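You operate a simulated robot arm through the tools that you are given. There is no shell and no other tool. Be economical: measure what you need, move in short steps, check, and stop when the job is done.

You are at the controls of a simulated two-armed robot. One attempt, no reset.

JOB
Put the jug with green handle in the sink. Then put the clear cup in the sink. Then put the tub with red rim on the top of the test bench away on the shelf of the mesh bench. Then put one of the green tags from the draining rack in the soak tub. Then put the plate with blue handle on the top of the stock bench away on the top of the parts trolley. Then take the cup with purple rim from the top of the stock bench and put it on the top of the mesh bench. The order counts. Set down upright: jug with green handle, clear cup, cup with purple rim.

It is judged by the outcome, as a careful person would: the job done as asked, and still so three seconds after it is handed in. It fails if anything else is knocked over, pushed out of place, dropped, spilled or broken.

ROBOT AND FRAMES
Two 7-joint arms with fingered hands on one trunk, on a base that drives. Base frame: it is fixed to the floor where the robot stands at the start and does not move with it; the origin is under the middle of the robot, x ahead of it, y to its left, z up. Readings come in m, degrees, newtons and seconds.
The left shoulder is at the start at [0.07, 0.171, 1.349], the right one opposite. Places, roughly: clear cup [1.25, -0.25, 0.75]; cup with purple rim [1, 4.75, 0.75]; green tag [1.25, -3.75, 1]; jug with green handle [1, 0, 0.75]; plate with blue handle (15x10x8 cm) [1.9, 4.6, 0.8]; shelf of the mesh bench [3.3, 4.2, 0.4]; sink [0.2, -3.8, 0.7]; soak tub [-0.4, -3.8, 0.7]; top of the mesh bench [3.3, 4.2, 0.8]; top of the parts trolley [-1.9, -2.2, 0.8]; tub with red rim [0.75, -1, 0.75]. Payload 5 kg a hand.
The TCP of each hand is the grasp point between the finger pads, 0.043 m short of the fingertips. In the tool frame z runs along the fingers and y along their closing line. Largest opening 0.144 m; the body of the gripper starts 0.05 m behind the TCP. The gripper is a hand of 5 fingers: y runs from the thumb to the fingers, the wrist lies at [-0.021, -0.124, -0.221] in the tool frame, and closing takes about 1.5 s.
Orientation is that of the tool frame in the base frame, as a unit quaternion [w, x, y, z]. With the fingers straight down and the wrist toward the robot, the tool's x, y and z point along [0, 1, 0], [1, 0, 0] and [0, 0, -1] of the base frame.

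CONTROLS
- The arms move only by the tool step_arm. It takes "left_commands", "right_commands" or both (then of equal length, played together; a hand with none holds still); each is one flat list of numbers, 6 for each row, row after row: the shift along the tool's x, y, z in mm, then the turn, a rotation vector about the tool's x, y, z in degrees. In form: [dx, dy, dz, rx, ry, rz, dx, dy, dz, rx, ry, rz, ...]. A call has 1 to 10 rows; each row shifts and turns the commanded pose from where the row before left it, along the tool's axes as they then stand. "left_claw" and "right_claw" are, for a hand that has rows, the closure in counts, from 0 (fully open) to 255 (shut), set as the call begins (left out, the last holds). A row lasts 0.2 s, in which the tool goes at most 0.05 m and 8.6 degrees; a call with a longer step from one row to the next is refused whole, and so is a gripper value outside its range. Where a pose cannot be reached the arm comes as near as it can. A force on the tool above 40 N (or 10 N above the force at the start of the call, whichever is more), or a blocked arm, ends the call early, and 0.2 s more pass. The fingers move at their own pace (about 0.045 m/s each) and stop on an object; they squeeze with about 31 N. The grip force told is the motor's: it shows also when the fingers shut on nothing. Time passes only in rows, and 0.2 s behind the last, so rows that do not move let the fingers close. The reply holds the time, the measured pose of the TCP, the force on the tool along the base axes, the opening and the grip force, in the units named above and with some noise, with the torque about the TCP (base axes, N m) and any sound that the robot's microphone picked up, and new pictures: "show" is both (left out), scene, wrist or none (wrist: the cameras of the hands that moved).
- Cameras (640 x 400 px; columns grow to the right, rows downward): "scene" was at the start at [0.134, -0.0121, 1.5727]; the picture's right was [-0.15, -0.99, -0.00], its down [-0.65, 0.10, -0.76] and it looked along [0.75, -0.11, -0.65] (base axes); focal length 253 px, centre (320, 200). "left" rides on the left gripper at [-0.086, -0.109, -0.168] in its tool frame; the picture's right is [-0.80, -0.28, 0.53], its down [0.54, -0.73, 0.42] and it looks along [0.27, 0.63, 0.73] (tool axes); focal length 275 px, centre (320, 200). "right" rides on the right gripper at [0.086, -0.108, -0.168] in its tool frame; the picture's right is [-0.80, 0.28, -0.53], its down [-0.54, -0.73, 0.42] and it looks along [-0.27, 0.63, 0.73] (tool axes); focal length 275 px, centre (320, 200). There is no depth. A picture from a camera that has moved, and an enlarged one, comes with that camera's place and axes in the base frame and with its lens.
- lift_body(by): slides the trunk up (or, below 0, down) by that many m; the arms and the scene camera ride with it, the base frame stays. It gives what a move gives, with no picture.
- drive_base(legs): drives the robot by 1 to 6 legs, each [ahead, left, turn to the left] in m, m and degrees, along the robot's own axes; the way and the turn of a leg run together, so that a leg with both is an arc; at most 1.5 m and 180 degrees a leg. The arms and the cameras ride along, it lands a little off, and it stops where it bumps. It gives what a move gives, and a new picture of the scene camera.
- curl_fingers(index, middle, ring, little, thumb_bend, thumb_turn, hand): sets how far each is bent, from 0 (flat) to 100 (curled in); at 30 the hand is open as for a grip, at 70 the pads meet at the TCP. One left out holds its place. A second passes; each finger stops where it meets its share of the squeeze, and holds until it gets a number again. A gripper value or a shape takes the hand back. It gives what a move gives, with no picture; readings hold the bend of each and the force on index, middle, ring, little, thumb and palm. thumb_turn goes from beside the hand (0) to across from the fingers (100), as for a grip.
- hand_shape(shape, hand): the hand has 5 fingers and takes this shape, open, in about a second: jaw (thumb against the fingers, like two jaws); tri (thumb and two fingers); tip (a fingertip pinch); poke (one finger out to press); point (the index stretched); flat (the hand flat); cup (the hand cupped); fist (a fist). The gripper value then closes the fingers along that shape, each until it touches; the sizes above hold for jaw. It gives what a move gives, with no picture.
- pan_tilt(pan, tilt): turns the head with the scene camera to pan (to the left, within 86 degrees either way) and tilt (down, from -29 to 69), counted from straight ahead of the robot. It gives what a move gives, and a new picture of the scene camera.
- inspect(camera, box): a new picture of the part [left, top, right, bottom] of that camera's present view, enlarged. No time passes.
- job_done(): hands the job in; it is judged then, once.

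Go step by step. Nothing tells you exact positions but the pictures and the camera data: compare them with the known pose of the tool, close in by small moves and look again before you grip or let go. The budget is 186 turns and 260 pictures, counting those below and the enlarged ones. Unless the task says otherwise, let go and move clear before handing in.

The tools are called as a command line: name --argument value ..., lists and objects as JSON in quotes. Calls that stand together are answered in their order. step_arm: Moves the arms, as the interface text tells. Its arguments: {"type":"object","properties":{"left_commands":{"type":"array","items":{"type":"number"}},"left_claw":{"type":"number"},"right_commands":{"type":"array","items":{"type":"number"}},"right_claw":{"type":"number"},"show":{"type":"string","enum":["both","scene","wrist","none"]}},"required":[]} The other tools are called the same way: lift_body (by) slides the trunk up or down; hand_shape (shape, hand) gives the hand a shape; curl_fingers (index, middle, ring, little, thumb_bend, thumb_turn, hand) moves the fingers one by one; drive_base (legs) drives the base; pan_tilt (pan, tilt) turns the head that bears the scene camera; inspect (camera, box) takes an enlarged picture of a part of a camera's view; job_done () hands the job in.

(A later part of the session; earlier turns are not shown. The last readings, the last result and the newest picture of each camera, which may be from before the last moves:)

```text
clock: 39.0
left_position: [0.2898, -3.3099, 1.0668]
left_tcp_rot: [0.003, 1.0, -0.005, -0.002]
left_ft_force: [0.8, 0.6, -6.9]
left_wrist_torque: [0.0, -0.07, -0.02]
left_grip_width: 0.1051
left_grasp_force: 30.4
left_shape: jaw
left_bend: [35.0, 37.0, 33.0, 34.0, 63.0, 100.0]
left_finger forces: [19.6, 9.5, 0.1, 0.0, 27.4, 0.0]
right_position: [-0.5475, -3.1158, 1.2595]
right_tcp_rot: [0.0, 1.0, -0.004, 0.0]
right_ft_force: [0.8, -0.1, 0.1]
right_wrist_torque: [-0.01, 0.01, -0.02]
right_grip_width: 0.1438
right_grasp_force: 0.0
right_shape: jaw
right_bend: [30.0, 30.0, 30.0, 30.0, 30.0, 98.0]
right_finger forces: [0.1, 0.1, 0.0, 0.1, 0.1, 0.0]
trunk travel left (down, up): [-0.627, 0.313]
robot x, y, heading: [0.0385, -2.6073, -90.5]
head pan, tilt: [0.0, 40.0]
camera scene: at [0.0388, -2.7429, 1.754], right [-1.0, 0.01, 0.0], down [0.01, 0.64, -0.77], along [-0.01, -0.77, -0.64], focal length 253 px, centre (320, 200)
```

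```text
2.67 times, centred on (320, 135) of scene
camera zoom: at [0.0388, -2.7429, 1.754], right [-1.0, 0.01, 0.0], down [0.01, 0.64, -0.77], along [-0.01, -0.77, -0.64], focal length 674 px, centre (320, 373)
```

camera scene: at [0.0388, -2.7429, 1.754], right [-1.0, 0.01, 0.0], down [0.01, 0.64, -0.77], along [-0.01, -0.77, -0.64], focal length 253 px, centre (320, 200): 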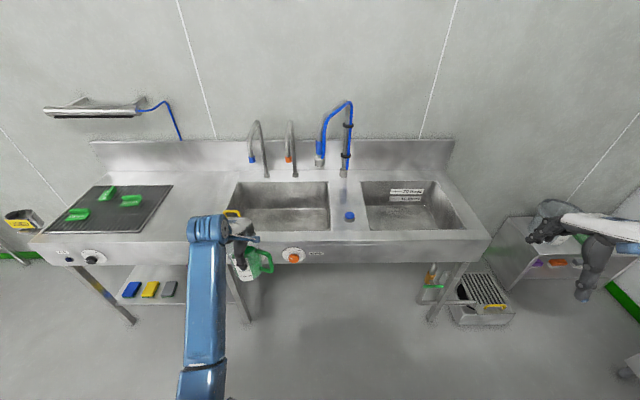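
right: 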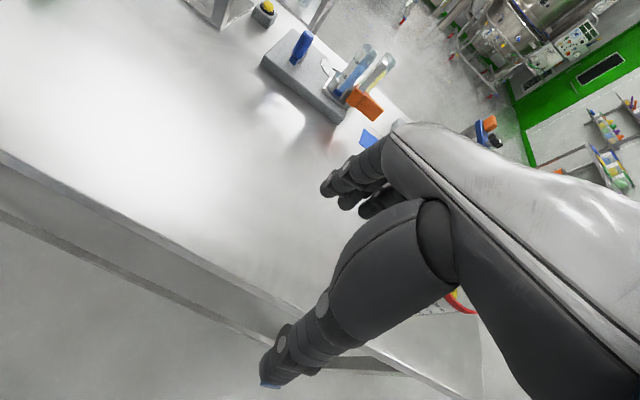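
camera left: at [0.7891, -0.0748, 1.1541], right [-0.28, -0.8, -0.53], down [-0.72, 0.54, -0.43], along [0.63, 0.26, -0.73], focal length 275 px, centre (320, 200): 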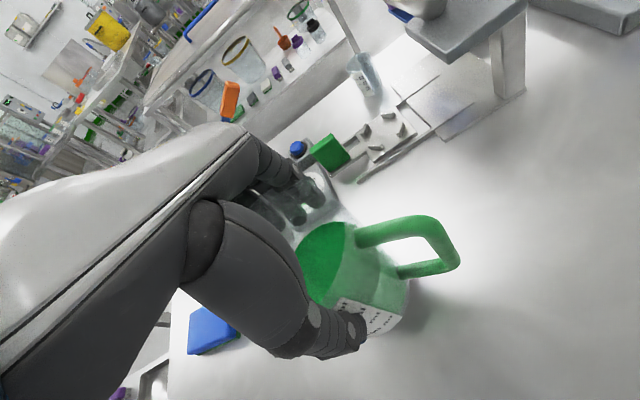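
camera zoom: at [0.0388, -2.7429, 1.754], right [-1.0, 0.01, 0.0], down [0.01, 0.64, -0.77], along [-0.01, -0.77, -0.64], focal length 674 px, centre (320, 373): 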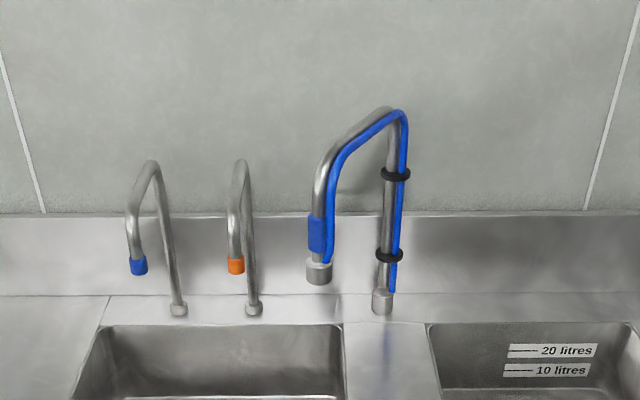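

Stereo gives rim z≈0.88 and basin y −3.95…−3.55. The tap tips are near y −3.75 at x≈0.34 and 0.18, so I'll set the jug between them near the front, at about (0.26, −3.67).

drive_base --legs '[[0.31, -0.03, 0.4]]'

pan_tilt --pan 10 --tilt 52

step_arm --left_commands '[0, 0, 0, 0, 0, 0]' --show "wrist"

```text
clock: 41.1
left_position: [0.2601, -3.6148, 1.0669]
left_tcp_rot: [0.003, 1.0, -0.002, -0.002]
left_ft_force: [-0.6, 0.7, -6.7]
left_wrist_torque: [-0.04, 0.0, 0.04]
left_grip_width: 0.1047
left_grasp_force: 31.8
left_shape: jaw
left_bend: [35.0, 37.0, 33.0, 34.0, 63.0, 100.0]
left_finger forces: [19.7, 9.5, 0.0, 0.0, 27.4, 0.1]
right_position: [-0.5779, -3.4232, 1.2592]
right_tcp_rot: [0.001, 1.0, -0.003, 0.0]
right_ft_force: [0.5, -0.2, -0.4]
right_wrist_torque: [-0.07, 0.01, 0.0]
right_grip_width: 0.1438
right_grasp_force: 0.0
right_shape: jaw
right_bend: [30.0, 30.0, 30.0, 30.0, 30.0, 98.0]
right_finger forces: [0.0, 0.1, 0.0, 0.0, 0.1, 0.0]
trunk travel left (down, up): [-0.627, 0.313]
robot x, y, heading: [0.0076, -2.9122, -90.4]
head pan, tilt: [0.0, 40.0]
camera scene: at [0.0068, -3.0485, 1.7542], right [-1.0, 0.01, 0.0], down [0.0, 0.64, -0.77], along [-0.01, -0.77, -0.64], focal length 253 px, centre (320, 200)
```

scene: 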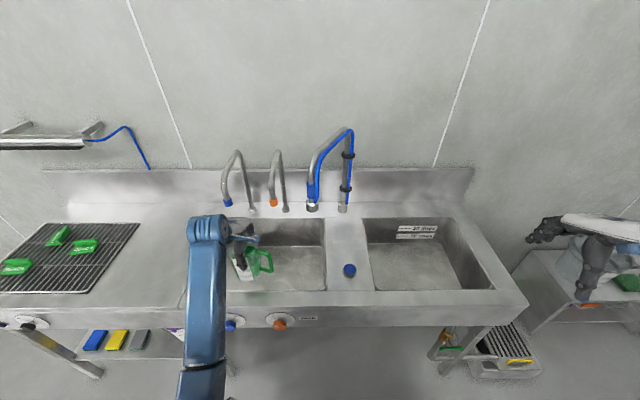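

```text
clock: 41.8
left_position: [0.2597, -3.6175, 1.0651]
left_tcp_rot: [0.002, 1.0, -0.003, -0.002]
left_ft_force: [0.0, -0.4, -7.3]
left_wrist_torque: [0.0, -0.07, 0.01]
left_grip_width: 0.1052
left_grasp_force: 31.1
left_shape: jaw
left_bend: [35.0, 37.0, 33.0, 34.0, 63.0, 100.0]
left_finger forces: [19.7, 9.5, 0.1, 0.1, 27.2, 0.0]
right_position: [-0.579, -3.4254, 1.2579]
right_tcp_rot: [-0.001, 1.0, -0.002, 0.0]
right_ft_force: [-0.2, -0.1, -0.8]
right_wrist_torque: [-0.05, 0.03, -0.01]
right_grip_width: 0.1436
right_grasp_force: 0.1
right_shape: jaw
right_bend: [30.0, 30.0, 30.0, 30.0, 30.0, 98.0]
right_finger forces: [0.1, 0.0, 0.0, 0.0, 0.0, 0.1]
trunk travel left (down, up): [-0.627, 0.313]
robot x, y, heading: [0.0042, -2.9093, -90.4]
head pan, tilt: [10.0, 52.0]
camera scene: at [0.0195, -3.0407, 1.7371], right [-0.99, -0.17, 0.0], down [-0.13, 0.78, -0.62], along [0.1, -0.61, -0.79], focal length 253 px, centre (320, 200)
```

scene: 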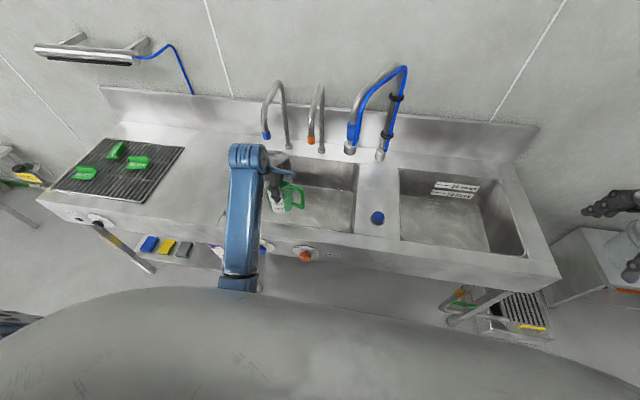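

```text
clock: 42.2
left_position: [0.261, -3.6164, 1.0673]
left_tcp_rot: [0.001, 1.0, -0.002, -0.002]
left_ft_force: [-0.1, 0.0, -7.2]
left_wrist_torque: [-0.02, 0.0, 0.01]
left_grip_width: 0.1051
left_grasp_force: 30.7
left_shape: jaw
left_bend: [35.0, 37.0, 33.0, 34.0, 63.0, 100.0]
left_finger forces: [19.6, 9.6, 0.0, 0.0, 27.3, 0.1]
right_position: [-0.579, -3.425, 1.2586]
right_tcp_rot: [0.0, 1.0, -0.002, 0.0]
right_ft_force: [1.3, 0.3, 0.8]
right_wrist_torque: [0.01, -0.03, 0.0]
right_grip_width: 0.1436
right_grasp_force: 0.0
right_shape: jaw
right_bend: [30.0, 30.0, 30.0, 30.0, 30.0, 98.0]
right_finger forces: [0.0, 0.0, 0.1, 0.0, 0.0, 0.1]
trunk travel left (down, up): [-0.627, 0.313]
robot x, y, heading: [0.0083, -2.9154, -90.3]
head pan, tilt: [10.0, 52.0]
camera left: at [0.1746, -3.5065, 1.2338], right [-0.8, 0.29, -0.53], down [0.54, 0.72, -0.43], along [0.26, -0.63, -0.73], focal length 275 px, centre (320, 200)
```

left: 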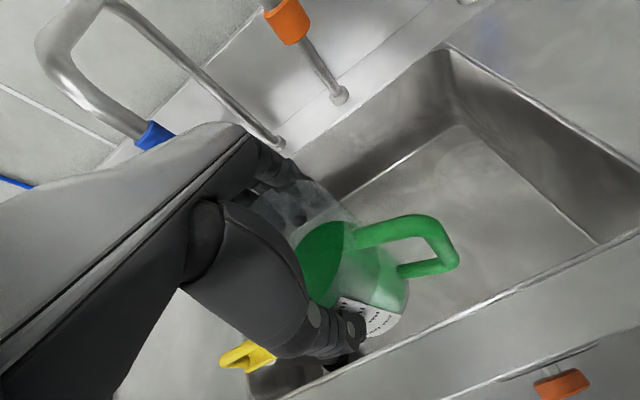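

The taps are clear of the hand. I'll lower the jug into the basin while moving slightly forward.

step_arm --left_commands '[-3, 12, 15, 0, 0, 0, -3, 15, 20, 0, 0, 0, -2, 15, 25, 0, 0, 0, -2, 12, 25, 0, 0, 0, 0, 8, 25, 0, 0, 0, 0, 0, 25, 0, 0, 0]'

```text
clock: 43.6
left_position: [0.2501, -3.681, 0.9327]
left_tcp_rot: [0.001, 1.0, -0.002, -0.002]
left_ft_force: [-0.7, -0.6, -6.1]
left_wrist_torque: [-0.02, -0.05, 0.0]
left_grip_width: 0.1052
left_grasp_force: 31.3
left_shape: jaw
left_bend: [35.0, 37.0, 33.0, 34.0, 63.0, 100.0]
left_finger forces: [19.8, 9.8, 0.1, 0.0, 27.2, 0.0]
right_position: [-0.5785, -3.4254, 1.2584]
right_tcp_rot: [0.0, 1.0, -0.003, 0.0]
right_ft_force: [-0.2, -0.2, -0.7]
right_wrist_torque: [0.0, 0.03, 0.0]
right_grip_width: 0.1438
right_grasp_force: 0.0
right_shape: jaw
right_bend: [30.0, 30.0, 30.0, 30.0, 30.0, 98.0]
right_finger forces: [0.0, 0.0, 0.1, 0.1, 0.0, 0.1]
trunk travel left (down, up): [-0.627, 0.313]
robot x, y, heading: [0.0096, -2.9203, -90.2]
head pan, tilt: [10.0, 52.0]
camera scene: at [0.0201, -3.0405, 1.7371], right [-0.99, -0.17, 0.0], down [-0.13, 0.78, -0.61], along [0.1, -0.61, -0.79], focal length 253 px, centre (320, 200)
camera left: at [0.1641, -3.5701, 1.099], right [-0.8, 0.29, -0.53], down [0.54, 0.72, -0.43], along [0.26, -0.63, -0.73], focal length 275 px, centre (320, 200)
```

scene: 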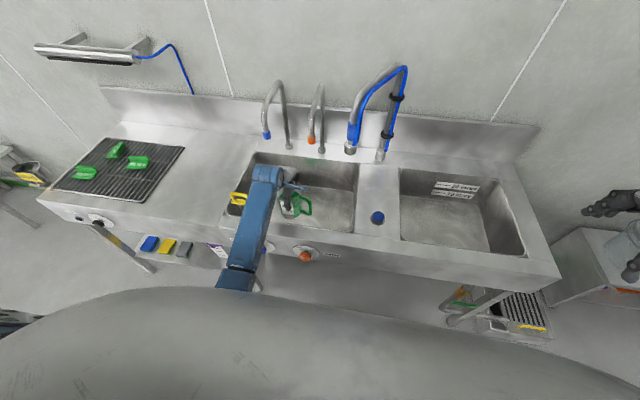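
left: 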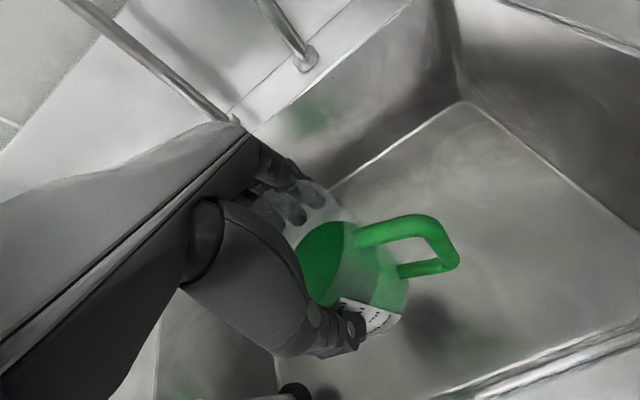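

Basin floor is about z 0.65 and the jug bottom about 0.79. I'll lower further.

step_arm --left_commands '[0, 0, 20, 0, 0, 0, 0, 0, 20, 0, 0, 0, 0, 0, 20, 0, 0, 0, 0, 0, 20, 0, 0, 0, 0, 0, 15, 0, 0, 0, 0, 0, 10, 0, 0, 0]' --show "wrist"

```text
clock: 45.0
left_position: [0.2488, -3.68, 0.8273]
left_tcp_rot: [0.001, 1.0, -0.003, -0.001]
left_ft_force: [0.7, -0.3, -6.6]
left_wrist_torque: [-0.03, 0.0, 0.01]
left_grip_width: 0.105
left_grasp_force: 31.2
left_shape: jaw
left_bend: [35.0, 37.0, 33.0, 34.0, 63.0, 100.0]
left_finger forces: [19.4, 9.8, 0.1, 0.0, 27.2, 0.0]
right_position: [-0.5787, -3.425, 1.257]
right_tcp_rot: [-0.001, 1.0, -0.003, 0.0]
right_ft_force: [0.1, -0.2, 0.2]
right_wrist_torque: [-0.01, 0.0, -0.01]
right_grip_width: 0.144
right_grasp_force: 0.0
right_shape: jaw
right_bend: [30.0, 30.0, 30.0, 30.0, 30.0, 98.0]
right_finger forces: [0.0, 0.0, 0.1, 0.0, 0.1, 0.0]
trunk travel left (down, up): [-0.627, 0.313]
robot x, y, heading: [0.0063, -2.9121, -90.4]
head pan, tilt: [10.0, 52.0]
camera left: at [0.163, -3.5698, 0.9937], right [-0.8, 0.29, -0.53], down [0.54, 0.72, -0.43], along [0.26, -0.63, -0.73], focal length 275 px, centre (320, 200)
```

left: 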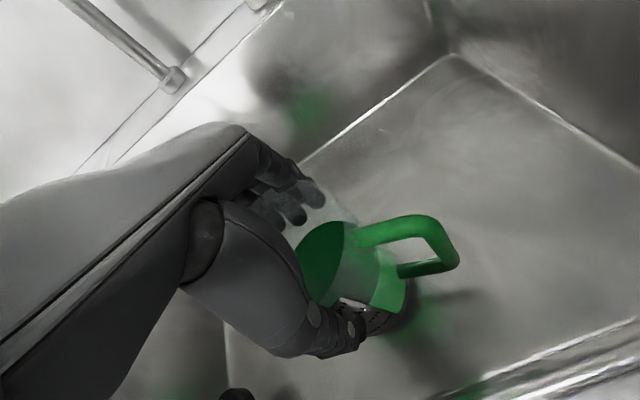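

Not yet touching. I'll go down in small steps, watching the force.

step_arm --left_commands '[0, 0, 6, 0, 0, 0, 0, 0, 6, 0, 0, 0, 0, 0, 6, 0, 0, 0]' --show "none"

step_arm --left_commands '[0, 0, 5, 0, 0, 0, 0, 0, 0, 0, 0, 0]' --show "none"

```text
clock: 45.8
left_position: [0.2482, -3.6805, 0.8082]
left_tcp_rot: [0.002, 1.0, -0.003, -0.002]
left_ft_force: [-0.4, -0.6, -6.6]
left_wrist_torque: [0.01, 0.01, -0.01]
left_grip_width: 0.105
left_grasp_force: 30.9
left_shape: jaw
left_bend: [35.0, 37.0, 33.0, 34.0, 63.0, 100.0]
left_finger forces: [19.2, 9.9, 0.1, 0.1, 27.1, 0.0]
right_position: [-0.5798, -3.4253, 1.2579]
right_tcp_rot: [-0.001, 1.0, -0.003, 0.0]
right_ft_force: [0.6, 0.2, -0.8]
right_wrist_torque: [-0.05, -0.01, 0.05]
right_grip_width: 0.144
right_grasp_force: 0.0
right_shape: jaw
right_bend: [30.0, 30.0, 30.0, 30.0, 30.0, 98.0]
right_finger forces: [0.0, 0.1, 0.1, 0.0, 0.1, 0.0]
trunk travel left (down, up): [-0.627, 0.313]
robot x, y, heading: [0.0088, -2.9169, -90.2]
head pan, tilt: [10.0, 52.0]
```

```text
clock: 46.4
left_position: [0.2484, -3.6799, 0.8036]
left_tcp_rot: [0.003, 1.0, -0.002, -0.003]
left_ft_force: [-0.5, -0.5, -3.4]
left_wrist_torque: [0.15, -0.05, 0.01]
left_grip_width: 0.1053
left_grasp_force: 31.2
left_shape: jaw
left_bend: [35.0, 37.0, 33.0, 34.0, 63.0, 100.0]
left_finger forces: [19.9, 9.7, 0.0, 0.0, 27.3, 0.0]
right_position: [-0.5794, -3.4243, 1.2585]
right_tcp_rot: [-0.001, 1.0, -0.002, -0.001]
right_ft_force: [-0.3, 0.4, 0.8]
right_wrist_torque: [-0.02, -0.01, 0.0]
right_grip_width: 0.144
right_grasp_force: 0.1
right_shape: jaw
right_bend: [30.0, 30.0, 30.0, 30.0, 30.0, 98.0]
right_finger forces: [0.0, 0.0, 0.1, 0.0, 0.1, 0.0]
trunk travel left (down, up): [-0.627, 0.313]
robot x, y, heading: [0.0057, -2.9119, -90.3]
head pan, tilt: [10.0, 52.0]
```

Contact is starting. I'll ease down 2 mm, then open.

step_arm --left_commands '[0, 0, 2, 0, 0, 0, 0, 0, 0, 0, 0, 0]' --show "none"

step_arm --left_commands '[0, 0, 0, 0, 0, 0, 0, 0, 0, 0, 0, 0, 0, 0, 0, 0, 0, 0, 0, 0, 0, 0, 0, 0, 0, 0, 0, 0, 0, 0, 0, 0, 0, 0, 0, 0, 0, 0, 0, 0, 0, 0]' --left_claw 0 --show "wrist"

```text
clock: 47.0
left_position: [0.2496, -3.6801, 0.8038]
left_tcp_rot: [0.004, 1.0, -0.003, -0.002]
left_ft_force: [-0.9, -0.9, 7.9]
left_wrist_torque: [0.46, -0.06, 0.0]
left_grip_width: 0.1049
left_grasp_force: 30.7
left_shape: jaw
left_bend: [35.0, 37.0, 33.0, 34.0, 63.0, 100.0]
left_finger forces: [22.4, 9.5, 0.1, 0.0, 27.6, 0.1]
right_position: [-0.5795, -3.4238, 1.2591]
right_tcp_rot: [0.001, 1.0, -0.003, 0.0]
right_ft_force: [0.2, 1.1, 0.2]
right_wrist_torque: [-0.01, -0.01, 0.0]
right_grip_width: 0.144
right_grasp_force: 0.0
right_shape: jaw
right_bend: [30.0, 30.0, 30.0, 30.0, 30.0, 98.0]
right_finger forces: [0.0, 0.0, 0.0, 0.1, 0.1, 0.0]
trunk travel left (down, up): [-0.627, 0.313]
robot x, y, heading: [0.0083, -2.9157, -90.5]
head pan, tilt: [10.0, 52.0]
```

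```text
clock: 48.6
left_position: [0.249, -3.6802, 0.801]
left_tcp_rot: [0.002, 1.0, -0.003, -0.002]
left_ft_force: [-0.4, -1.5, 1.3]
left_wrist_torque: [0.03, 0.01, -0.03]
left_grip_width: 0.1437
left_grasp_force: 0.1
left_shape: jaw
left_bend: [30.0, 30.0, 30.0, 30.0, 30.0, 98.0]
left_finger forces: [1.8, 0.0, 0.0, 0.0, 0.1, 0.0]
right_position: [-0.5809, -3.4242, 1.259]
right_tcp_rot: [0.0, 1.0, -0.002, -0.001]
right_ft_force: [-0.4, -0.4, 0.5]
right_wrist_torque: [-0.03, 0.03, 0.03]
right_grip_width: 0.1439
right_grasp_force: 0.0
right_shape: jaw
right_bend: [30.0, 30.0, 30.0, 30.0, 30.0, 98.0]
right_finger forces: [0.1, 0.0, 0.0, 0.1, 0.0, 0.1]
trunk travel left (down, up): [-0.627, 0.313]
robot x, y, heading: [0.0093, -2.9155, -90.4]
head pan, tilt: [10.0, 52.0]
camera left: at [0.1632, -3.5697, 0.969], right [-0.8, 0.29, -0.53], down [0.54, 0.72, -0.43], along [0.26, -0.63, -0.73], focal length 275 px, centre (320, 200)
```

left: 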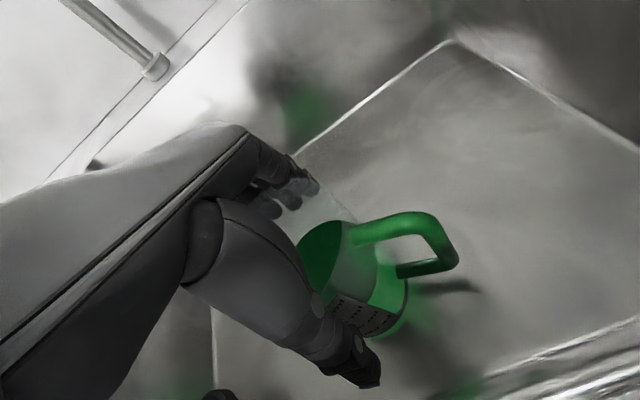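

Released; the index still brushes the jug, so I'll shift 7 mm away and go straight up.

step_arm --left_commands '[0, 7, 0, 0, 0, 0, 0, 0, -20, 0, 0, 0, 0, 0, -35, 0, 0, 0, 0, 0, -40, 0, 0, 0, 0, 0, -40, 0, 0, 0, 0, -20, -40, 0, 0, 0, 0, -25, -40, 0, 0, 0, 0, -40, -30, 0, 0, 0]'

```text
clock: 50.4
left_position: [0.25, -3.5999, 1.0473]
left_tcp_rot: [0.002, 1.0, -0.003, -0.002]
left_ft_force: [-0.2, 1.0, 0.9]
left_wrist_torque: [-0.02, 0.02, 0.04]
left_grip_width: 0.1442
left_grasp_force: 0.1
left_shape: jaw
left_bend: [30.0, 30.0, 30.0, 30.0, 30.0, 98.0]
left_finger forces: [0.0, 0.0, 0.0, 0.0, 0.0, 0.0]
right_position: [-0.5786, -3.4225, 1.2592]
right_tcp_rot: [0.001, 1.0, -0.003, 0.0]
right_ft_force: [-0.5, 0.1, -0.3]
right_wrist_torque: [-0.02, -0.03, 0.03]
right_grip_width: 0.144
right_grasp_force: 0.1
right_shape: jaw
right_bend: [30.0, 30.0, 30.0, 30.0, 30.0, 98.0]
right_finger forces: [0.0, 0.1, 0.1, 0.0, 0.1, 0.0]
trunk travel left (down, up): [-0.627, 0.313]
robot x, y, heading: [0.0063, -2.9142, -90.5]
head pan, tilt: [10.0, 52.0]
camera scene: at [0.0193, -3.0373, 1.7373], right [-0.99, -0.17, 0.0], down [-0.13, 0.78, -0.62], along [0.1, -0.61, -0.79], focal length 253 px, centre (320, 200)
camera left: at [0.1635, -3.4897, 1.214], right [-0.8, 0.29, -0.53], down [0.54, 0.72, -0.43], along [0.26, -0.63, -0.73], focal length 275 px, centre (320, 200)
```

scene: 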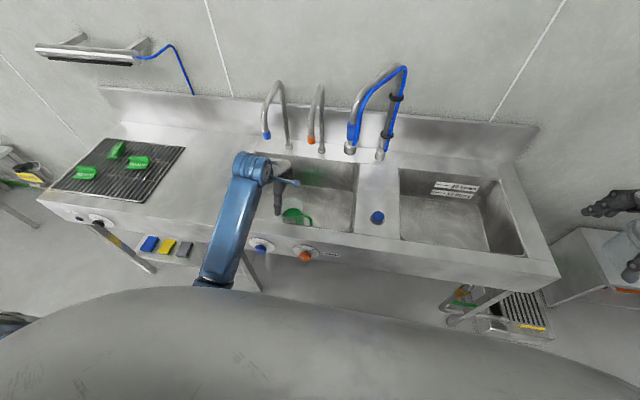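
left: 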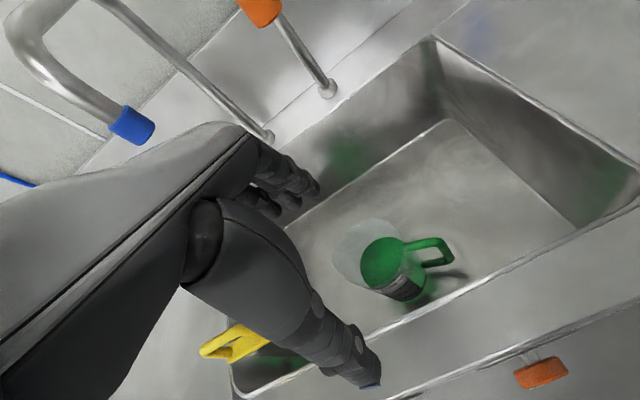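

The jug stands upright in the sink. Now I'll return for the cup: raise the trunk, back out and turn to face the bench.

lift_body --by 0.1

drive_base --legs '[[-0.3, 0, 0], [-1.0, 0.12, 0], [-1.2, 0, 0], [0, 0, 90]]'

pan_tilt --pan 5 --tilt 38

```text
clock: 51.8
left_position: [0.249, -3.6016, 1.1456]
left_tcp_rot: [0.001, 1.0, -0.002, -0.003]
left_ft_force: [0.1, 0.5, -0.1]
left_wrist_torque: [0.0, -0.04, 0.01]
left_grip_width: 0.1438
left_grasp_force: 0.0
left_shape: jaw
left_bend: [30.0, 30.0, 30.0, 30.0, 30.0, 98.0]
left_finger forces: [0.1, 0.0, 0.0, 0.0, 0.1, 0.0]
right_position: [-0.5795, -3.4241, 1.3587]
right_tcp_rot: [-0.001, 1.0, -0.002, 0.0]
right_ft_force: [0.1, -0.3, -0.1]
right_wrist_torque: [0.0, -0.02, 0.04]
right_grip_width: 0.144
right_grasp_force: 0.0
right_shape: jaw
right_bend: [30.0, 30.0, 30.0, 30.0, 30.0, 98.0]
right_finger forces: [0.0, 0.0, 0.0, 0.1, 0.0, 0.0]
trunk travel left (down, up): [-0.727, 0.213]
robot x, y, heading: [0.0115, -2.9147, -90.6]
head pan, tilt: [10.0, 52.0]
```

```text
clock: 68.1
left_position: [0.8396, -0.1837, 1.146]
left_tcp_rot: [0.002, 0.709, 0.705, 0.0]
left_ft_force: [0.6, -0.5, -0.3]
left_wrist_torque: [0.03, -0.02, 0.0]
left_grip_width: 0.144
left_grasp_force: 0.1
left_shape: jaw
left_bend: [30.0, 30.0, 30.0, 30.0, 30.0, 98.0]
left_finger forces: [0.0, 0.0, 0.0, 0.0, 0.1, 0.1]
right_position: [0.6587, -1.013, 1.3577]
right_tcp_rot: [0.0, 0.71, 0.704, 0.0]
right_ft_force: [0.1, -0.2, -0.1]
right_wrist_torque: [0.02, -0.01, -0.01]
right_grip_width: 0.1439
right_grasp_force: 0.1
right_shape: jaw
right_bend: [30.0, 30.0, 30.0, 30.0, 30.0, 98.0]
right_finger forces: [0.1, 0.1, 0.0, 0.0, 0.1, 0.0]
trunk travel left (down, up): [-0.727, 0.213]
robot x, y, heading: [0.1524, -0.4279, -0.2]
head pan, tilt: [10.0, 52.0]
camera scene: at [0.2766, -0.4127, 1.8372], right [0.16, -0.99, 0.0], down [-0.78, -0.13, -0.62], along [0.61, 0.1, -0.79], focal length 253 px, centre (320, 200)
```

scene: 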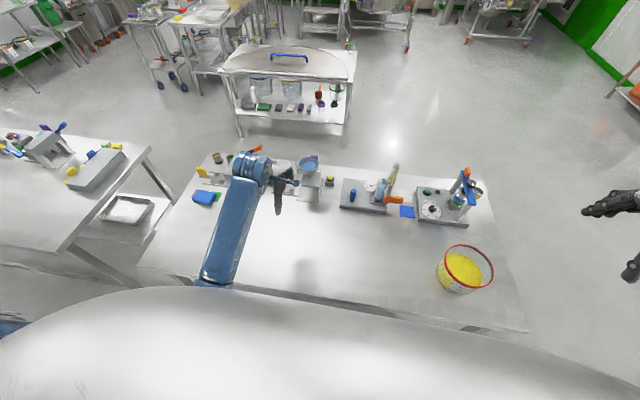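

```text
clock: 68.8
left_position: [0.8383, -0.185, 1.1448]
left_tcp_rot: [0.001, 0.71, 0.704, -0.001]
left_ft_force: [0.4, -0.3, -0.7]
left_wrist_torque: [0.04, 0.0, 0.03]
left_grip_width: 0.1441
left_grasp_force: 0.0
left_shape: jaw
left_bend: [30.0, 30.0, 30.0, 30.0, 30.0, 98.0]
left_finger forces: [0.0, 0.1, 0.1, 0.0, 0.0, 0.0]
right_position: [0.6597, -1.0118, 1.3586]
right_tcp_rot: [0.0, 0.71, 0.705, 0.0]
right_ft_force: [-0.1, -0.1, 0.5]
right_wrist_torque: [-0.01, -0.02, -0.01]
right_grip_width: 0.1439
right_grasp_force: 0.0
right_shape: jaw
right_bend: [30.0, 30.0, 30.0, 30.0, 30.0, 98.0]
right_finger forces: [0.0, 0.1, 0.0, 0.1, 0.0, 0.1]
trunk travel left (down, up): [-0.727, 0.213]
robot x, y, heading: [0.1526, -0.4234, -0.6]
head pan, tilt: [5.0, 38.0]
camera scene: at [0.2888, -0.4179, 1.8569], right [0.08, -1.0, 0.0], down [-0.61, -0.05, -0.79], along [0.79, 0.06, -0.62], focal length 253 px, centre (320, 200)
```

scene: 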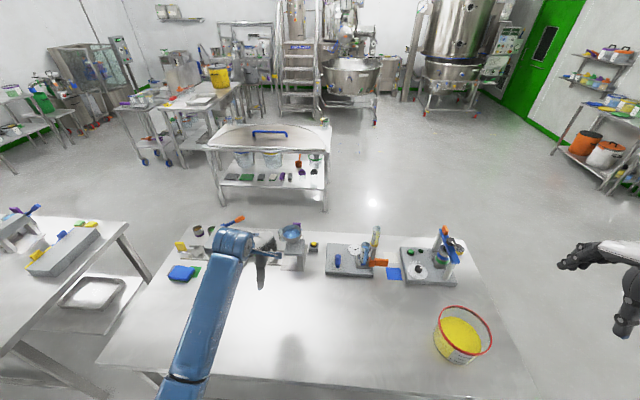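

The cup is hidden behind the arm. I'll drive ahead 0.26 m with the hand high, shift it left, and use the wrist camera.

step_arm --left_commands '[25, 0, 0, 0, 0, 0, 25, 0, 0, 0, 0, 0, 15, 0, 0, 0, 0, 0]' --show "none"

drive_base --legs '[[0.26, 0, 0]]'

step_arm --left_commands '[0, 0, 0, 0, 0, 0]' --show "wrist"

```text
clock: 69.7
left_position: [0.8394, -0.1198, 1.1453]
left_tcp_rot: [0.002, 0.71, 0.704, 0.0]
left_ft_force: [-0.4, 0.1, 0.2]
left_wrist_torque: [0.0, -0.01, 0.03]
left_grip_width: 0.144
left_grasp_force: 0.0
left_shape: jaw
left_bend: [30.0, 30.0, 30.0, 30.0, 30.0, 98.0]
left_finger forces: [0.0, 0.0, 0.0, 0.1, 0.1, 0.0]
right_position: [0.6587, -1.0119, 1.3571]
right_tcp_rot: [0.0, 0.711, 0.704, 0.0]
right_ft_force: [0.1, -0.4, 0.2]
right_wrist_torque: [0.03, 0.03, 0.0]
right_grip_width: 0.1441
right_grasp_force: 0.1
right_shape: jaw
right_bend: [30.0, 30.0, 30.0, 30.0, 30.0, 98.0]
right_finger forces: [0.0, 0.1, 0.0, 0.0, 0.0, 0.1]
trunk travel left (down, up): [-0.727, 0.213]
robot x, y, heading: [0.1535, -0.4233, -0.6]
head pan, tilt: [5.0, 38.0]
```

```text
clock: 71.5
left_position: [1.094, -0.1202, 1.1487]
left_tcp_rot: [0.003, 0.709, 0.705, 0.001]
left_ft_force: [-0.5, -0.5, 0.3]
left_wrist_torque: [0.04, -0.04, 0.02]
left_grip_width: 0.144
left_grasp_force: 0.2
left_shape: jaw
left_bend: [30.0, 30.0, 30.0, 30.0, 30.0, 98.0]
left_finger forces: [0.0, 0.0, 0.0, 0.1, 0.0, 0.0]
right_position: [0.9158, -1.0137, 1.3595]
right_tcp_rot: [0.001, 0.71, 0.705, 0.001]
right_ft_force: [-1.0, 0.5, 0.1]
right_wrist_torque: [-0.03, -0.08, 0.03]
right_grip_width: 0.1439
right_grasp_force: 0.1
right_shape: jaw
right_bend: [30.0, 30.0, 30.0, 30.0, 30.0, 98.0]
right_finger forces: [0.0, 0.1, 0.0, 0.1, 0.1, 0.1]
trunk travel left (down, up): [-0.727, 0.213]
robot x, y, heading: [0.4104, -0.4259, -0.3]
head pan, tilt: [5.0, 38.0]
camera scene: at [0.5427, -0.4196, 1.8575], right [0.08, -1.0, 0.0], down [-0.61, -0.05, -0.79], along [0.79, 0.06, -0.61], focal length 253 px, centre (320, 200)
```

scene: 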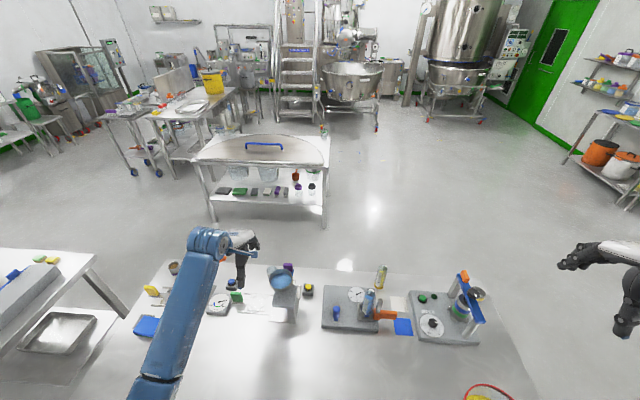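

```text
clock: 71.9
left_position: [1.0976, -0.1193, 1.1456]
left_tcp_rot: [0.002, 0.708, 0.706, 0.0]
left_ft_force: [0.0, -0.3, 0.3]
left_wrist_torque: [0.07, -0.01, 0.04]
left_grip_width: 0.144
left_grasp_force: 0.1
left_shape: jaw
left_bend: [30.0, 30.0, 30.0, 30.0, 30.0, 98.0]
left_finger forces: [0.0, 0.0, 0.0, 0.1, 0.1, 0.0]
right_position: [0.9196, -1.0129, 1.3583]
right_tcp_rot: [-0.001, 0.71, 0.704, 0.0]
right_ft_force: [0.8, 0.4, 0.4]
right_wrist_torque: [0.0, 0.0, 0.02]
right_grip_width: 0.144
right_grasp_force: 0.1
right_shape: jaw
right_bend: [30.0, 30.0, 30.0, 30.0, 30.0, 98.0]
right_finger forces: [0.1, 0.0, 0.1, 0.0, 0.0, 0.0]
trunk travel left (down, up): [-0.727, 0.213]
robot x, y, heading: [0.4085, -0.4223, 0.1]
head pan, tilt: [5.0, 38.0]
camera left: at [0.988, -0.2043, 1.3126], right [-0.29, -0.8, -0.53], down [-0.72, 0.54, -0.43], along [0.63, 0.26, -0.73], focal length 275 px, centre (320, 200)
```

left: 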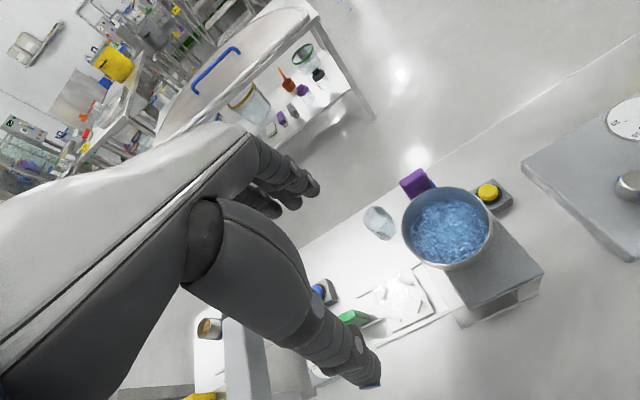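

The cup is at about (1.26, −0.135) and the funnel bowl at (1.117, −0.224) with rim z 1.0. I'll yaw the wrist to the left, away from the funnel, moving over the cup at height, and look.

step_arm --left_commands '[10, 0, 0, 0, 0, 6, 5, 25, 0, 0, 0, 6, 5, 40, 0, 0, 0, 6, 0, 40, 0, 0, 0, 0, 0, 35, 0, 0, 0, 0]'

```text
clock: 73.1
left_position: [1.2363, -0.1353, 1.1439]
left_tcp_rot: [0.002, 0.81, 0.586, 0.0]
left_ft_force: [-0.3, 0.5, -1.4]
left_wrist_torque: [0.02, 0.04, -0.02]
left_grip_width: 0.144
left_grasp_force: 0.1
left_shape: jaw
left_bend: [30.0, 30.0, 30.0, 30.0, 30.0, 98.0]
left_finger forces: [0.0, 0.0, 0.1, 0.0, 0.0, 0.0]
right_position: [0.9215, -1.0142, 1.3573]
right_tcp_rot: [0.0, 0.709, 0.705, -0.001]
right_ft_force: [0.5, -0.7, -1.0]
right_wrist_torque: [0.02, 0.02, -0.02]
right_grip_width: 0.1438
right_grasp_force: 0.0
right_shape: jaw
right_bend: [30.0, 30.0, 30.0, 30.0, 30.0, 98.0]
right_finger forces: [0.0, 0.0, 0.0, 0.0, 0.0, 0.0]
trunk travel left (down, up): [-0.727, 0.213]
robot x, y, heading: [0.41, -0.4267, -0.3]
head pan, tilt: [5.0, 38.0]
camera scene: at [0.5503, -0.4207, 1.8568], right [0.08, -1.0, 0.0], down [-0.61, -0.05, -0.79], along [0.78, 0.06, -0.62], focal length 253 px, centre (320, 200)
camera left: at [1.1043, -0.1816, 1.3118], right [-0.52, -0.67, -0.53], down [-0.52, 0.74, -0.43], along [0.68, 0.05, -0.73], focal length 275 px, centre (320, 200)
```

scene: 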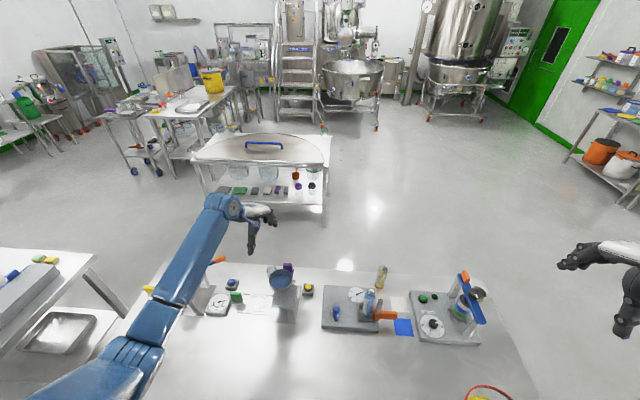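
left: 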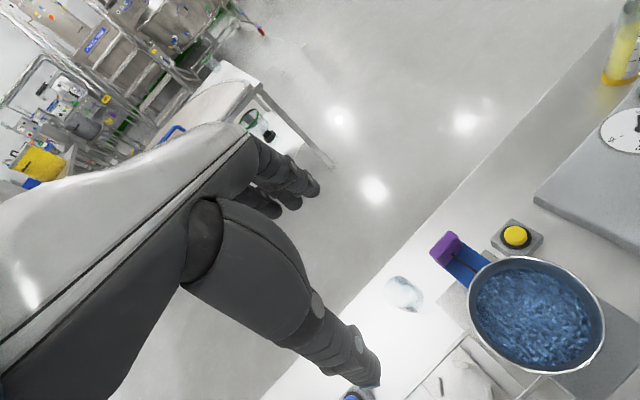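

The cup centre is at about (1.258, −0.138), and a purple lever on the funnel sits at (1.22, −0.225), which I must avoid. I'll descend partway over the cup.

step_arm --left_commands '[2, 11, 20, 0, 0, 0, 2, 11, 40, 0, 0, 0, 0, 0, 45, 0, 0, 0, 0, 0, 45, 0, 0, 0, 0, 0, 0, 0, 0, 0]'

inspect --camera "left" --box '[280, 160, 520, 310]'

```text
clock: 74.3
left_position: [1.2592, -0.1373, 0.9958]
left_tcp_rot: [0.002, 0.811, 0.585, 0.0]
left_ft_force: [0.5, 0.2, -0.1]
left_wrist_torque: [0.01, -0.03, 0.0]
left_grip_width: 0.1442
left_grasp_force: 0.0
left_shape: jaw
left_bend: [30.0, 30.0, 30.0, 30.0, 30.0, 98.0]
left_finger forces: [0.0, 0.0, 0.1, 0.0, 0.1, 0.0]
right_position: [0.9195, -1.0136, 1.3575]
right_tcp_rot: [0.0, 0.71, 0.705, 0.0]
right_ft_force: [0.0, -0.6, -0.3]
right_wrist_torque: [-0.01, -0.01, 0.0]
right_grip_width: 0.1437
right_grasp_force: 0.1
right_shape: jaw
right_bend: [30.0, 30.0, 30.0, 30.0, 30.0, 98.0]
right_finger forces: [0.1, 0.0, 0.0, 0.1, 0.0, 0.1]
trunk travel left (down, up): [-0.727, 0.213]
robot x, y, heading: [0.4104, -0.4297, -0.2]
head pan, tilt: [5.0, 38.0]
camera scene: at [0.5484, -0.4201, 1.857], right [0.08, -1.0, 0.0], down [-0.61, -0.05, -0.79], along [0.79, 0.06, -0.62], focal length 253 px, centre (320, 200)
camera left: at [1.1261, -0.1845, 1.1629], right [-0.52, -0.67, -0.53], down [-0.52, 0.74, -0.43], along [0.68, 0.05, -0.73], focal length 275 px, centre (320, 200)
```

scene: 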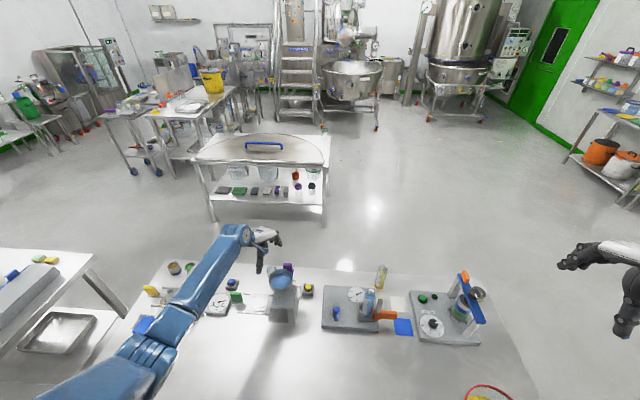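
left: 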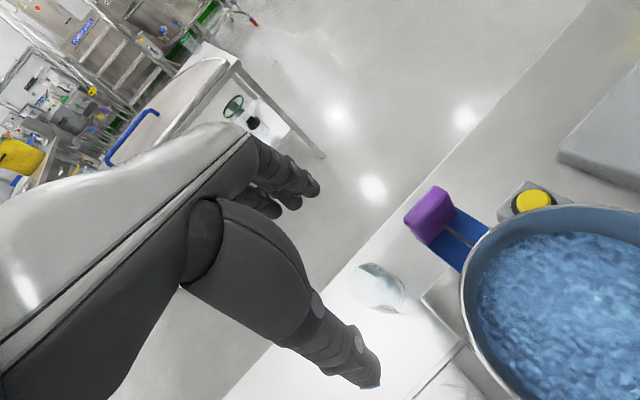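

```text
2.67 times, centred on (400, 235) of left
camera zoom: at [1.1261, -0.1845, 1.1629], right [-0.52, -0.67, -0.53], down [-0.52, 0.74, -0.43], along [0.68, 0.05, -0.73], focal length 734 px, centre (107, 107)
```

zoom: 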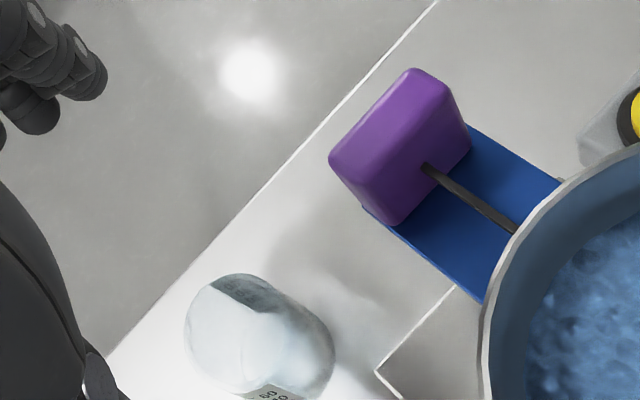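

The TCP is aligned over the cup within 2 mm. I'll descend to z≈0.85 and check.

step_arm --left_commands '[0, 1, 40, 0, 0, 0, 0, 1, 40, 0, 0, 0, 0, 0, 35, 0, 0, 0, 0, 0, 27, 0, 0, 0, 0, 0, 0, 0, 0, 0]'

```text
clock: 75.5
left_position: [1.26, -0.1392, 0.8538]
left_tcp_rot: [0.003, 0.811, 0.586, 0.0]
left_ft_force: [-0.6, 0.0, -0.1]
left_wrist_torque: [0.0, -0.02, 0.01]
left_grip_width: 0.144
left_grasp_force: 0.1
left_shape: jaw
left_bend: [30.0, 30.0, 30.0, 30.0, 30.0, 98.0]
left_finger forces: [0.0, 0.0, 0.0, 0.0, 0.1, 0.1]
right_position: [0.9203, -1.0128, 1.3578]
right_tcp_rot: [0.0, 0.71, 0.705, 0.0]
right_ft_force: [-0.6, 0.0, 0.0]
right_wrist_torque: [-0.02, -0.02, 0.0]
right_grip_width: 0.1441
right_grasp_force: 0.0
right_shape: jaw
right_bend: [30.0, 30.0, 30.0, 30.0, 30.0, 98.0]
right_finger forces: [0.0, 0.0, 0.0, 0.0, 0.1, 0.1]
trunk travel left (down, up): [-0.727, 0.213]
robot x, y, heading: [0.4152, -0.4283, -0.4]
head pan, tilt: [5.0, 38.0]
camera scene: at [0.5482, -0.4196, 1.857], right [0.08, -1.0, 0.0], down [-0.61, -0.05, -0.79], along [0.79, 0.06, -0.62], focal length 253 px, centre (320, 200)
camera left: at [1.1282, -0.1865, 1.0213], right [-0.52, -0.67, -0.53], down [-0.52, 0.74, -0.43], along [0.68, 0.05, -0.73], focal length 275 px, centre (320, 200)
```

scene: 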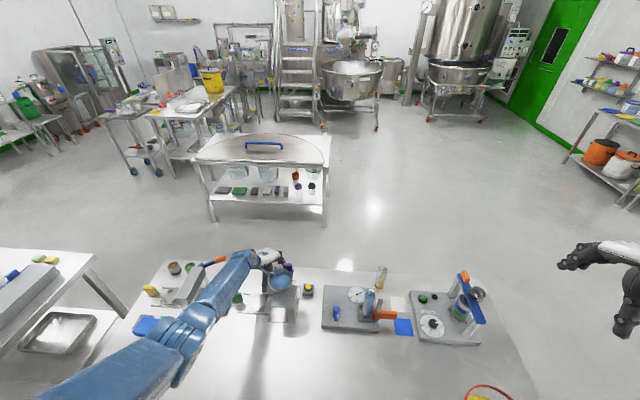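
left: 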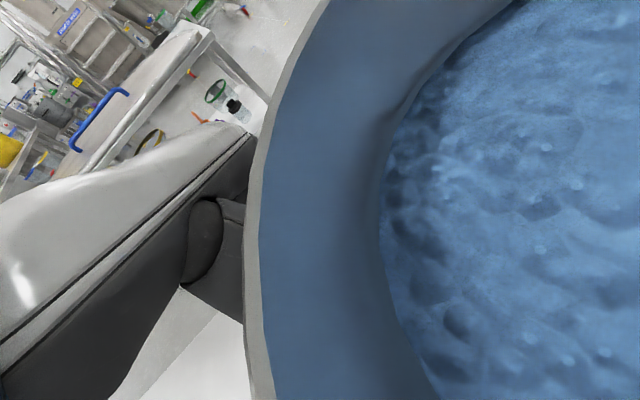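

No contact forces, though the wrist camera now sits over the funnel. I'll close on the cup.

step_arm --left_commands '[0, 0, 0, 0, 0, 0, 0, 0, 0, 0, 0, 0, 0, 0, 0, 0, 0, 0, 0, 0, 0, 0, 0, 0, 0, 0, 0, 0, 0, 0, 0, 0, 0, 0, 0, 0, 0, 0, 0, 0, 0, 0, 0, 0, 0, 0, 0, 0, 0, 0, 0, 0, 0, 0]' --left_claw 255 --show "none"

inspect --camera "scene" --box '[160, 220, 360, 345]'

```text
clock: 77.5
left_position: [1.2596, -0.1405, 0.8541]
left_tcp_rot: [0.003, 0.811, 0.585, 0.0]
left_ft_force: [-0.1, 0.0, -0.9]
left_wrist_torque: [-0.03, 0.0, -0.03]
left_grip_width: 0.0348
left_grasp_force: 30.7
left_shape: jaw
left_bend: [73.0, 55.0, 60.0, 57.0, 75.0, 100.0]
left_finger forces: [13.0, 10.0, 0.1, 0.0, 24.5, 0.0]
right_position: [0.9205, -1.0137, 1.3575]
right_tcp_rot: [0.0, 0.71, 0.704, 0.0]
right_ft_force: [-0.3, 0.1, -0.1]
right_wrist_torque: [-0.01, 0.02, -0.02]
right_grip_width: 0.1437
right_grasp_force: 0.0
right_shape: jaw
right_bend: [30.0, 30.0, 30.0, 30.0, 30.0, 98.0]
right_finger forces: [0.1, 0.0, 0.1, 0.0, 0.1, 0.0]
trunk travel left (down, up): [-0.727, 0.213]
robot x, y, heading: [0.4091, -0.4297, -0.3]
head pan, tilt: [5.0, 38.0]
```

```text
3.20 times, centred on (260, 282) of scene
camera zoom: at [0.548, -0.4197, 1.857], right [0.08, -1.0, 0.0], down [-0.61, -0.05, -0.79], along [0.79, 0.06, -0.62], focal length 809 px, centre (512, -64)
```

zoom: 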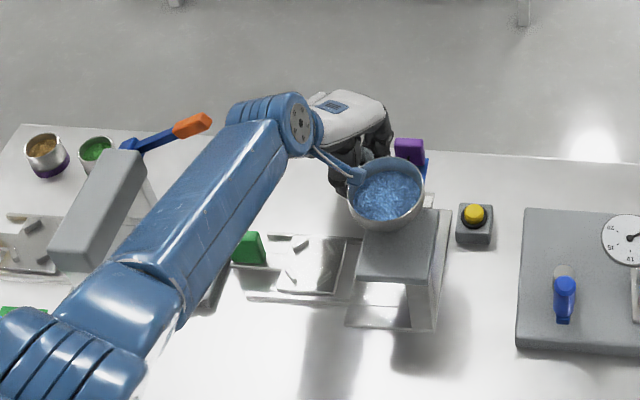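

Gripped on thumb, index and middle. I'll lift straight up and check how it hangs.

step_arm --left_commands '[0, 0, -8, 0, 0, 0, 0, 0, -12, 0, 0, 0, 0, 0, -20, 0, 0, 0, 0, 0, -25, 0, 0, 0, 0, 0, -30, 0, 0, 0, 0, 0, -30, 0, 0, 0, 0, 0, -25, 0, 0, 0]'

inspect --camera "left" --box '[240, 150, 480, 300]'

```text
clock: 79.1
left_position: [1.2592, -0.1379, 1.0049]
left_tcp_rot: [0.002, 0.81, 0.586, 0.0]
left_ft_force: [-1.0, -1.0, -0.8]
left_wrist_torque: [-0.01, -0.03, 0.04]
left_grip_width: 0.0346
left_grasp_force: 31.0
left_shape: jaw
left_bend: [73.0, 55.0, 60.0, 57.0, 75.0, 100.0]
left_finger forces: [13.2, 10.0, 0.0, 0.0, 24.4, 0.0]
right_position: [0.919, -1.0133, 1.3575]
right_tcp_rot: [0.0, 0.709, 0.705, 0.0]
right_ft_force: [-0.5, -0.1, 0.1]
right_wrist_torque: [-0.01, 0.0, -0.01]
right_grip_width: 0.1436
right_grasp_force: 0.0
right_shape: jaw
right_bend: [30.0, 30.0, 30.0, 30.0, 30.0, 98.0]
right_finger forces: [0.0, 0.0, 0.0, 0.1, 0.0, 0.0]
trunk travel left (down, up): [-0.727, 0.213]
robot x, y, heading: [0.415, -0.4287, -0.4]
head pan, tilt: [5.0, 38.0]
camera scene: at [0.5477, -0.4196, 1.857], right [0.08, -1.0, 0.0], down [-0.61, -0.05, -0.79], along [0.79, 0.06, -0.62], focal length 253 px, centre (320, 200)
camera left: at [1.1274, -0.1852, 1.1721], right [-0.52, -0.67, -0.53], down [-0.52, 0.74, -0.43], along [0.68, 0.05, -0.73], focal length 275 px, centre (320, 200)
```

scene: 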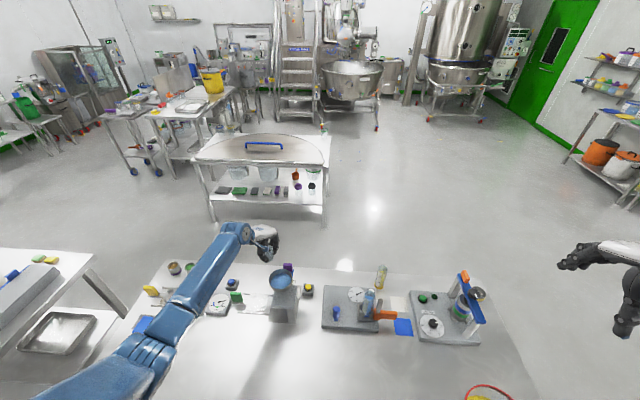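
left: 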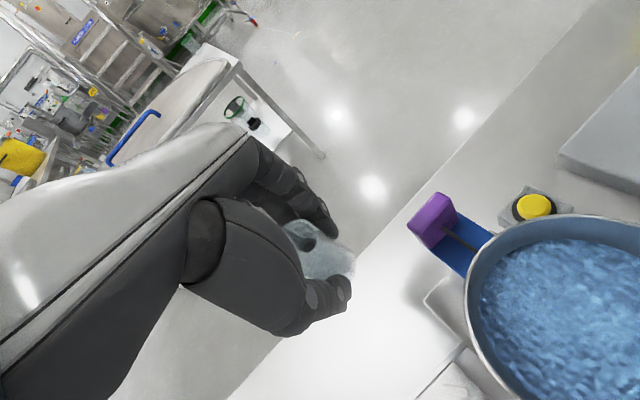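

```text
2.67 times, centred on (360, 225) of left
camera zoom: at [1.1274, -0.1852, 1.1721], right [-0.52, -0.67, -0.53], down [-0.52, 0.74, -0.43], along [0.68, 0.05, -0.73], focal length 734 px, centre (213, 133)
```

zoom: 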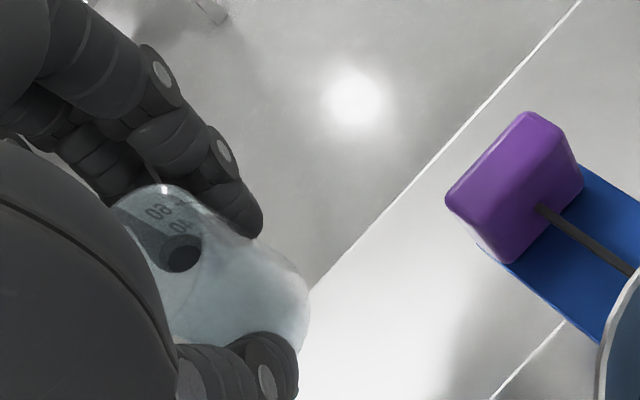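

The cup is held upright. I'll raise it well above the funnel before backing out.

step_arm --left_commands '[0, 0, -40, 0, 0, 0, 0, 0, -40, 0, 0, 0, 10, 0, -40, 0, 0, 0, 0, -30, 0, 0, 0, -6, 0, -35, 0, 0, 0, -6, 0, -35, 0, 0, 0, -6]' --show "none"

drive_base --legs '[[-0.3, 0, 0], [0, 0, -90], [1.2, 0, 0], [0.85, -0.05, 0]]'

```text
clock: 80.5
left_position: [1.1627, -0.1088, 1.1247]
left_tcp_rot: [0.004, 0.709, 0.705, 0.001]
left_ft_force: [-0.6, -0.1, -0.3]
left_wrist_torque: [0.0, -0.03, 0.02]
left_grip_width: 0.0345
left_grasp_force: 31.2
left_shape: jaw
left_bend: [73.0, 55.0, 60.0, 57.0, 75.0, 100.0]
left_finger forces: [13.2, 10.3, 0.0, 0.0, 24.5, 0.0]
right_position: [0.9192, -1.0142, 1.3581]
right_tcp_rot: [0.0, 0.71, 0.705, 0.0]
right_ft_force: [1.0, 0.0, -0.4]
right_wrist_torque: [-0.01, -0.04, -0.01]
right_grip_width: 0.1439
right_grasp_force: 0.0
right_shape: jaw
right_bend: [30.0, 30.0, 30.0, 30.0, 30.0, 98.0]
right_finger forces: [0.1, 0.0, 0.0, 0.1, 0.0, 0.0]
trunk travel left (down, up): [-0.727, 0.213]
robot x, y, heading: [0.4132, -0.4233, -0.4]
head pan, tilt: [5.0, 38.0]
```

```text
clock: 96.1
left_position: [0.3529, -3.2168, 1.1243]
left_tcp_rot: [0.003, 1.0, -0.007, -0.001]
left_ft_force: [-0.4, -0.2, -0.7]
left_wrist_torque: [-0.03, -0.01, 0.01]
left_grip_width: 0.0342
left_grasp_force: 31.0
left_shape: jaw
left_bend: [73.0, 55.0, 60.0, 57.0, 75.0, 100.0]
left_finger forces: [13.4, 10.4, 0.0, 0.0, 23.7, 0.1]
right_position: [-0.5498, -2.9648, 1.36]
right_tcp_rot: [0.0, 1.0, -0.006, 0.0]
right_ft_force: [-0.1, 0.3, 0.3]
right_wrist_torque: [-0.04, 0.02, 0.01]
right_grip_width: 0.1439
right_grasp_force: 0.1
right_shape: jaw
right_bend: [30.0, 30.0, 30.0, 30.0, 30.0, 98.0]
right_finger forces: [0.0, 0.0, 0.0, 0.0, 0.0, 0.0]
trunk travel left (down, up): [-0.727, 0.213]
robot x, y, heading: [0.0411, -2.4613, -91.0]
head pan, tilt: [5.0, 38.0]
camera scene: at [0.0463, -2.5966, 1.8572], right [-1.0, -0.07, 0.0], down [-0.04, 0.61, -0.79], along [0.06, -0.79, -0.61], focal length 253 px, centre (320, 200)
```

scene: 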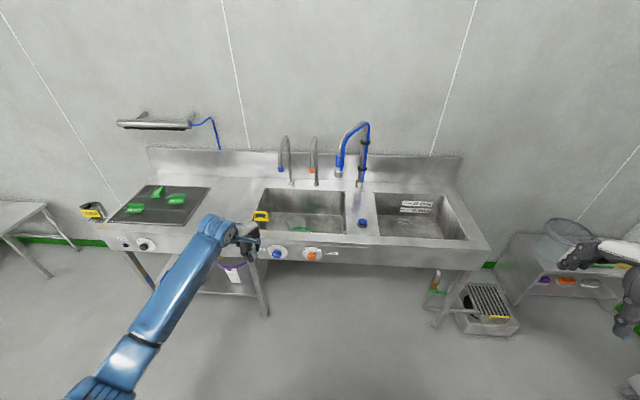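

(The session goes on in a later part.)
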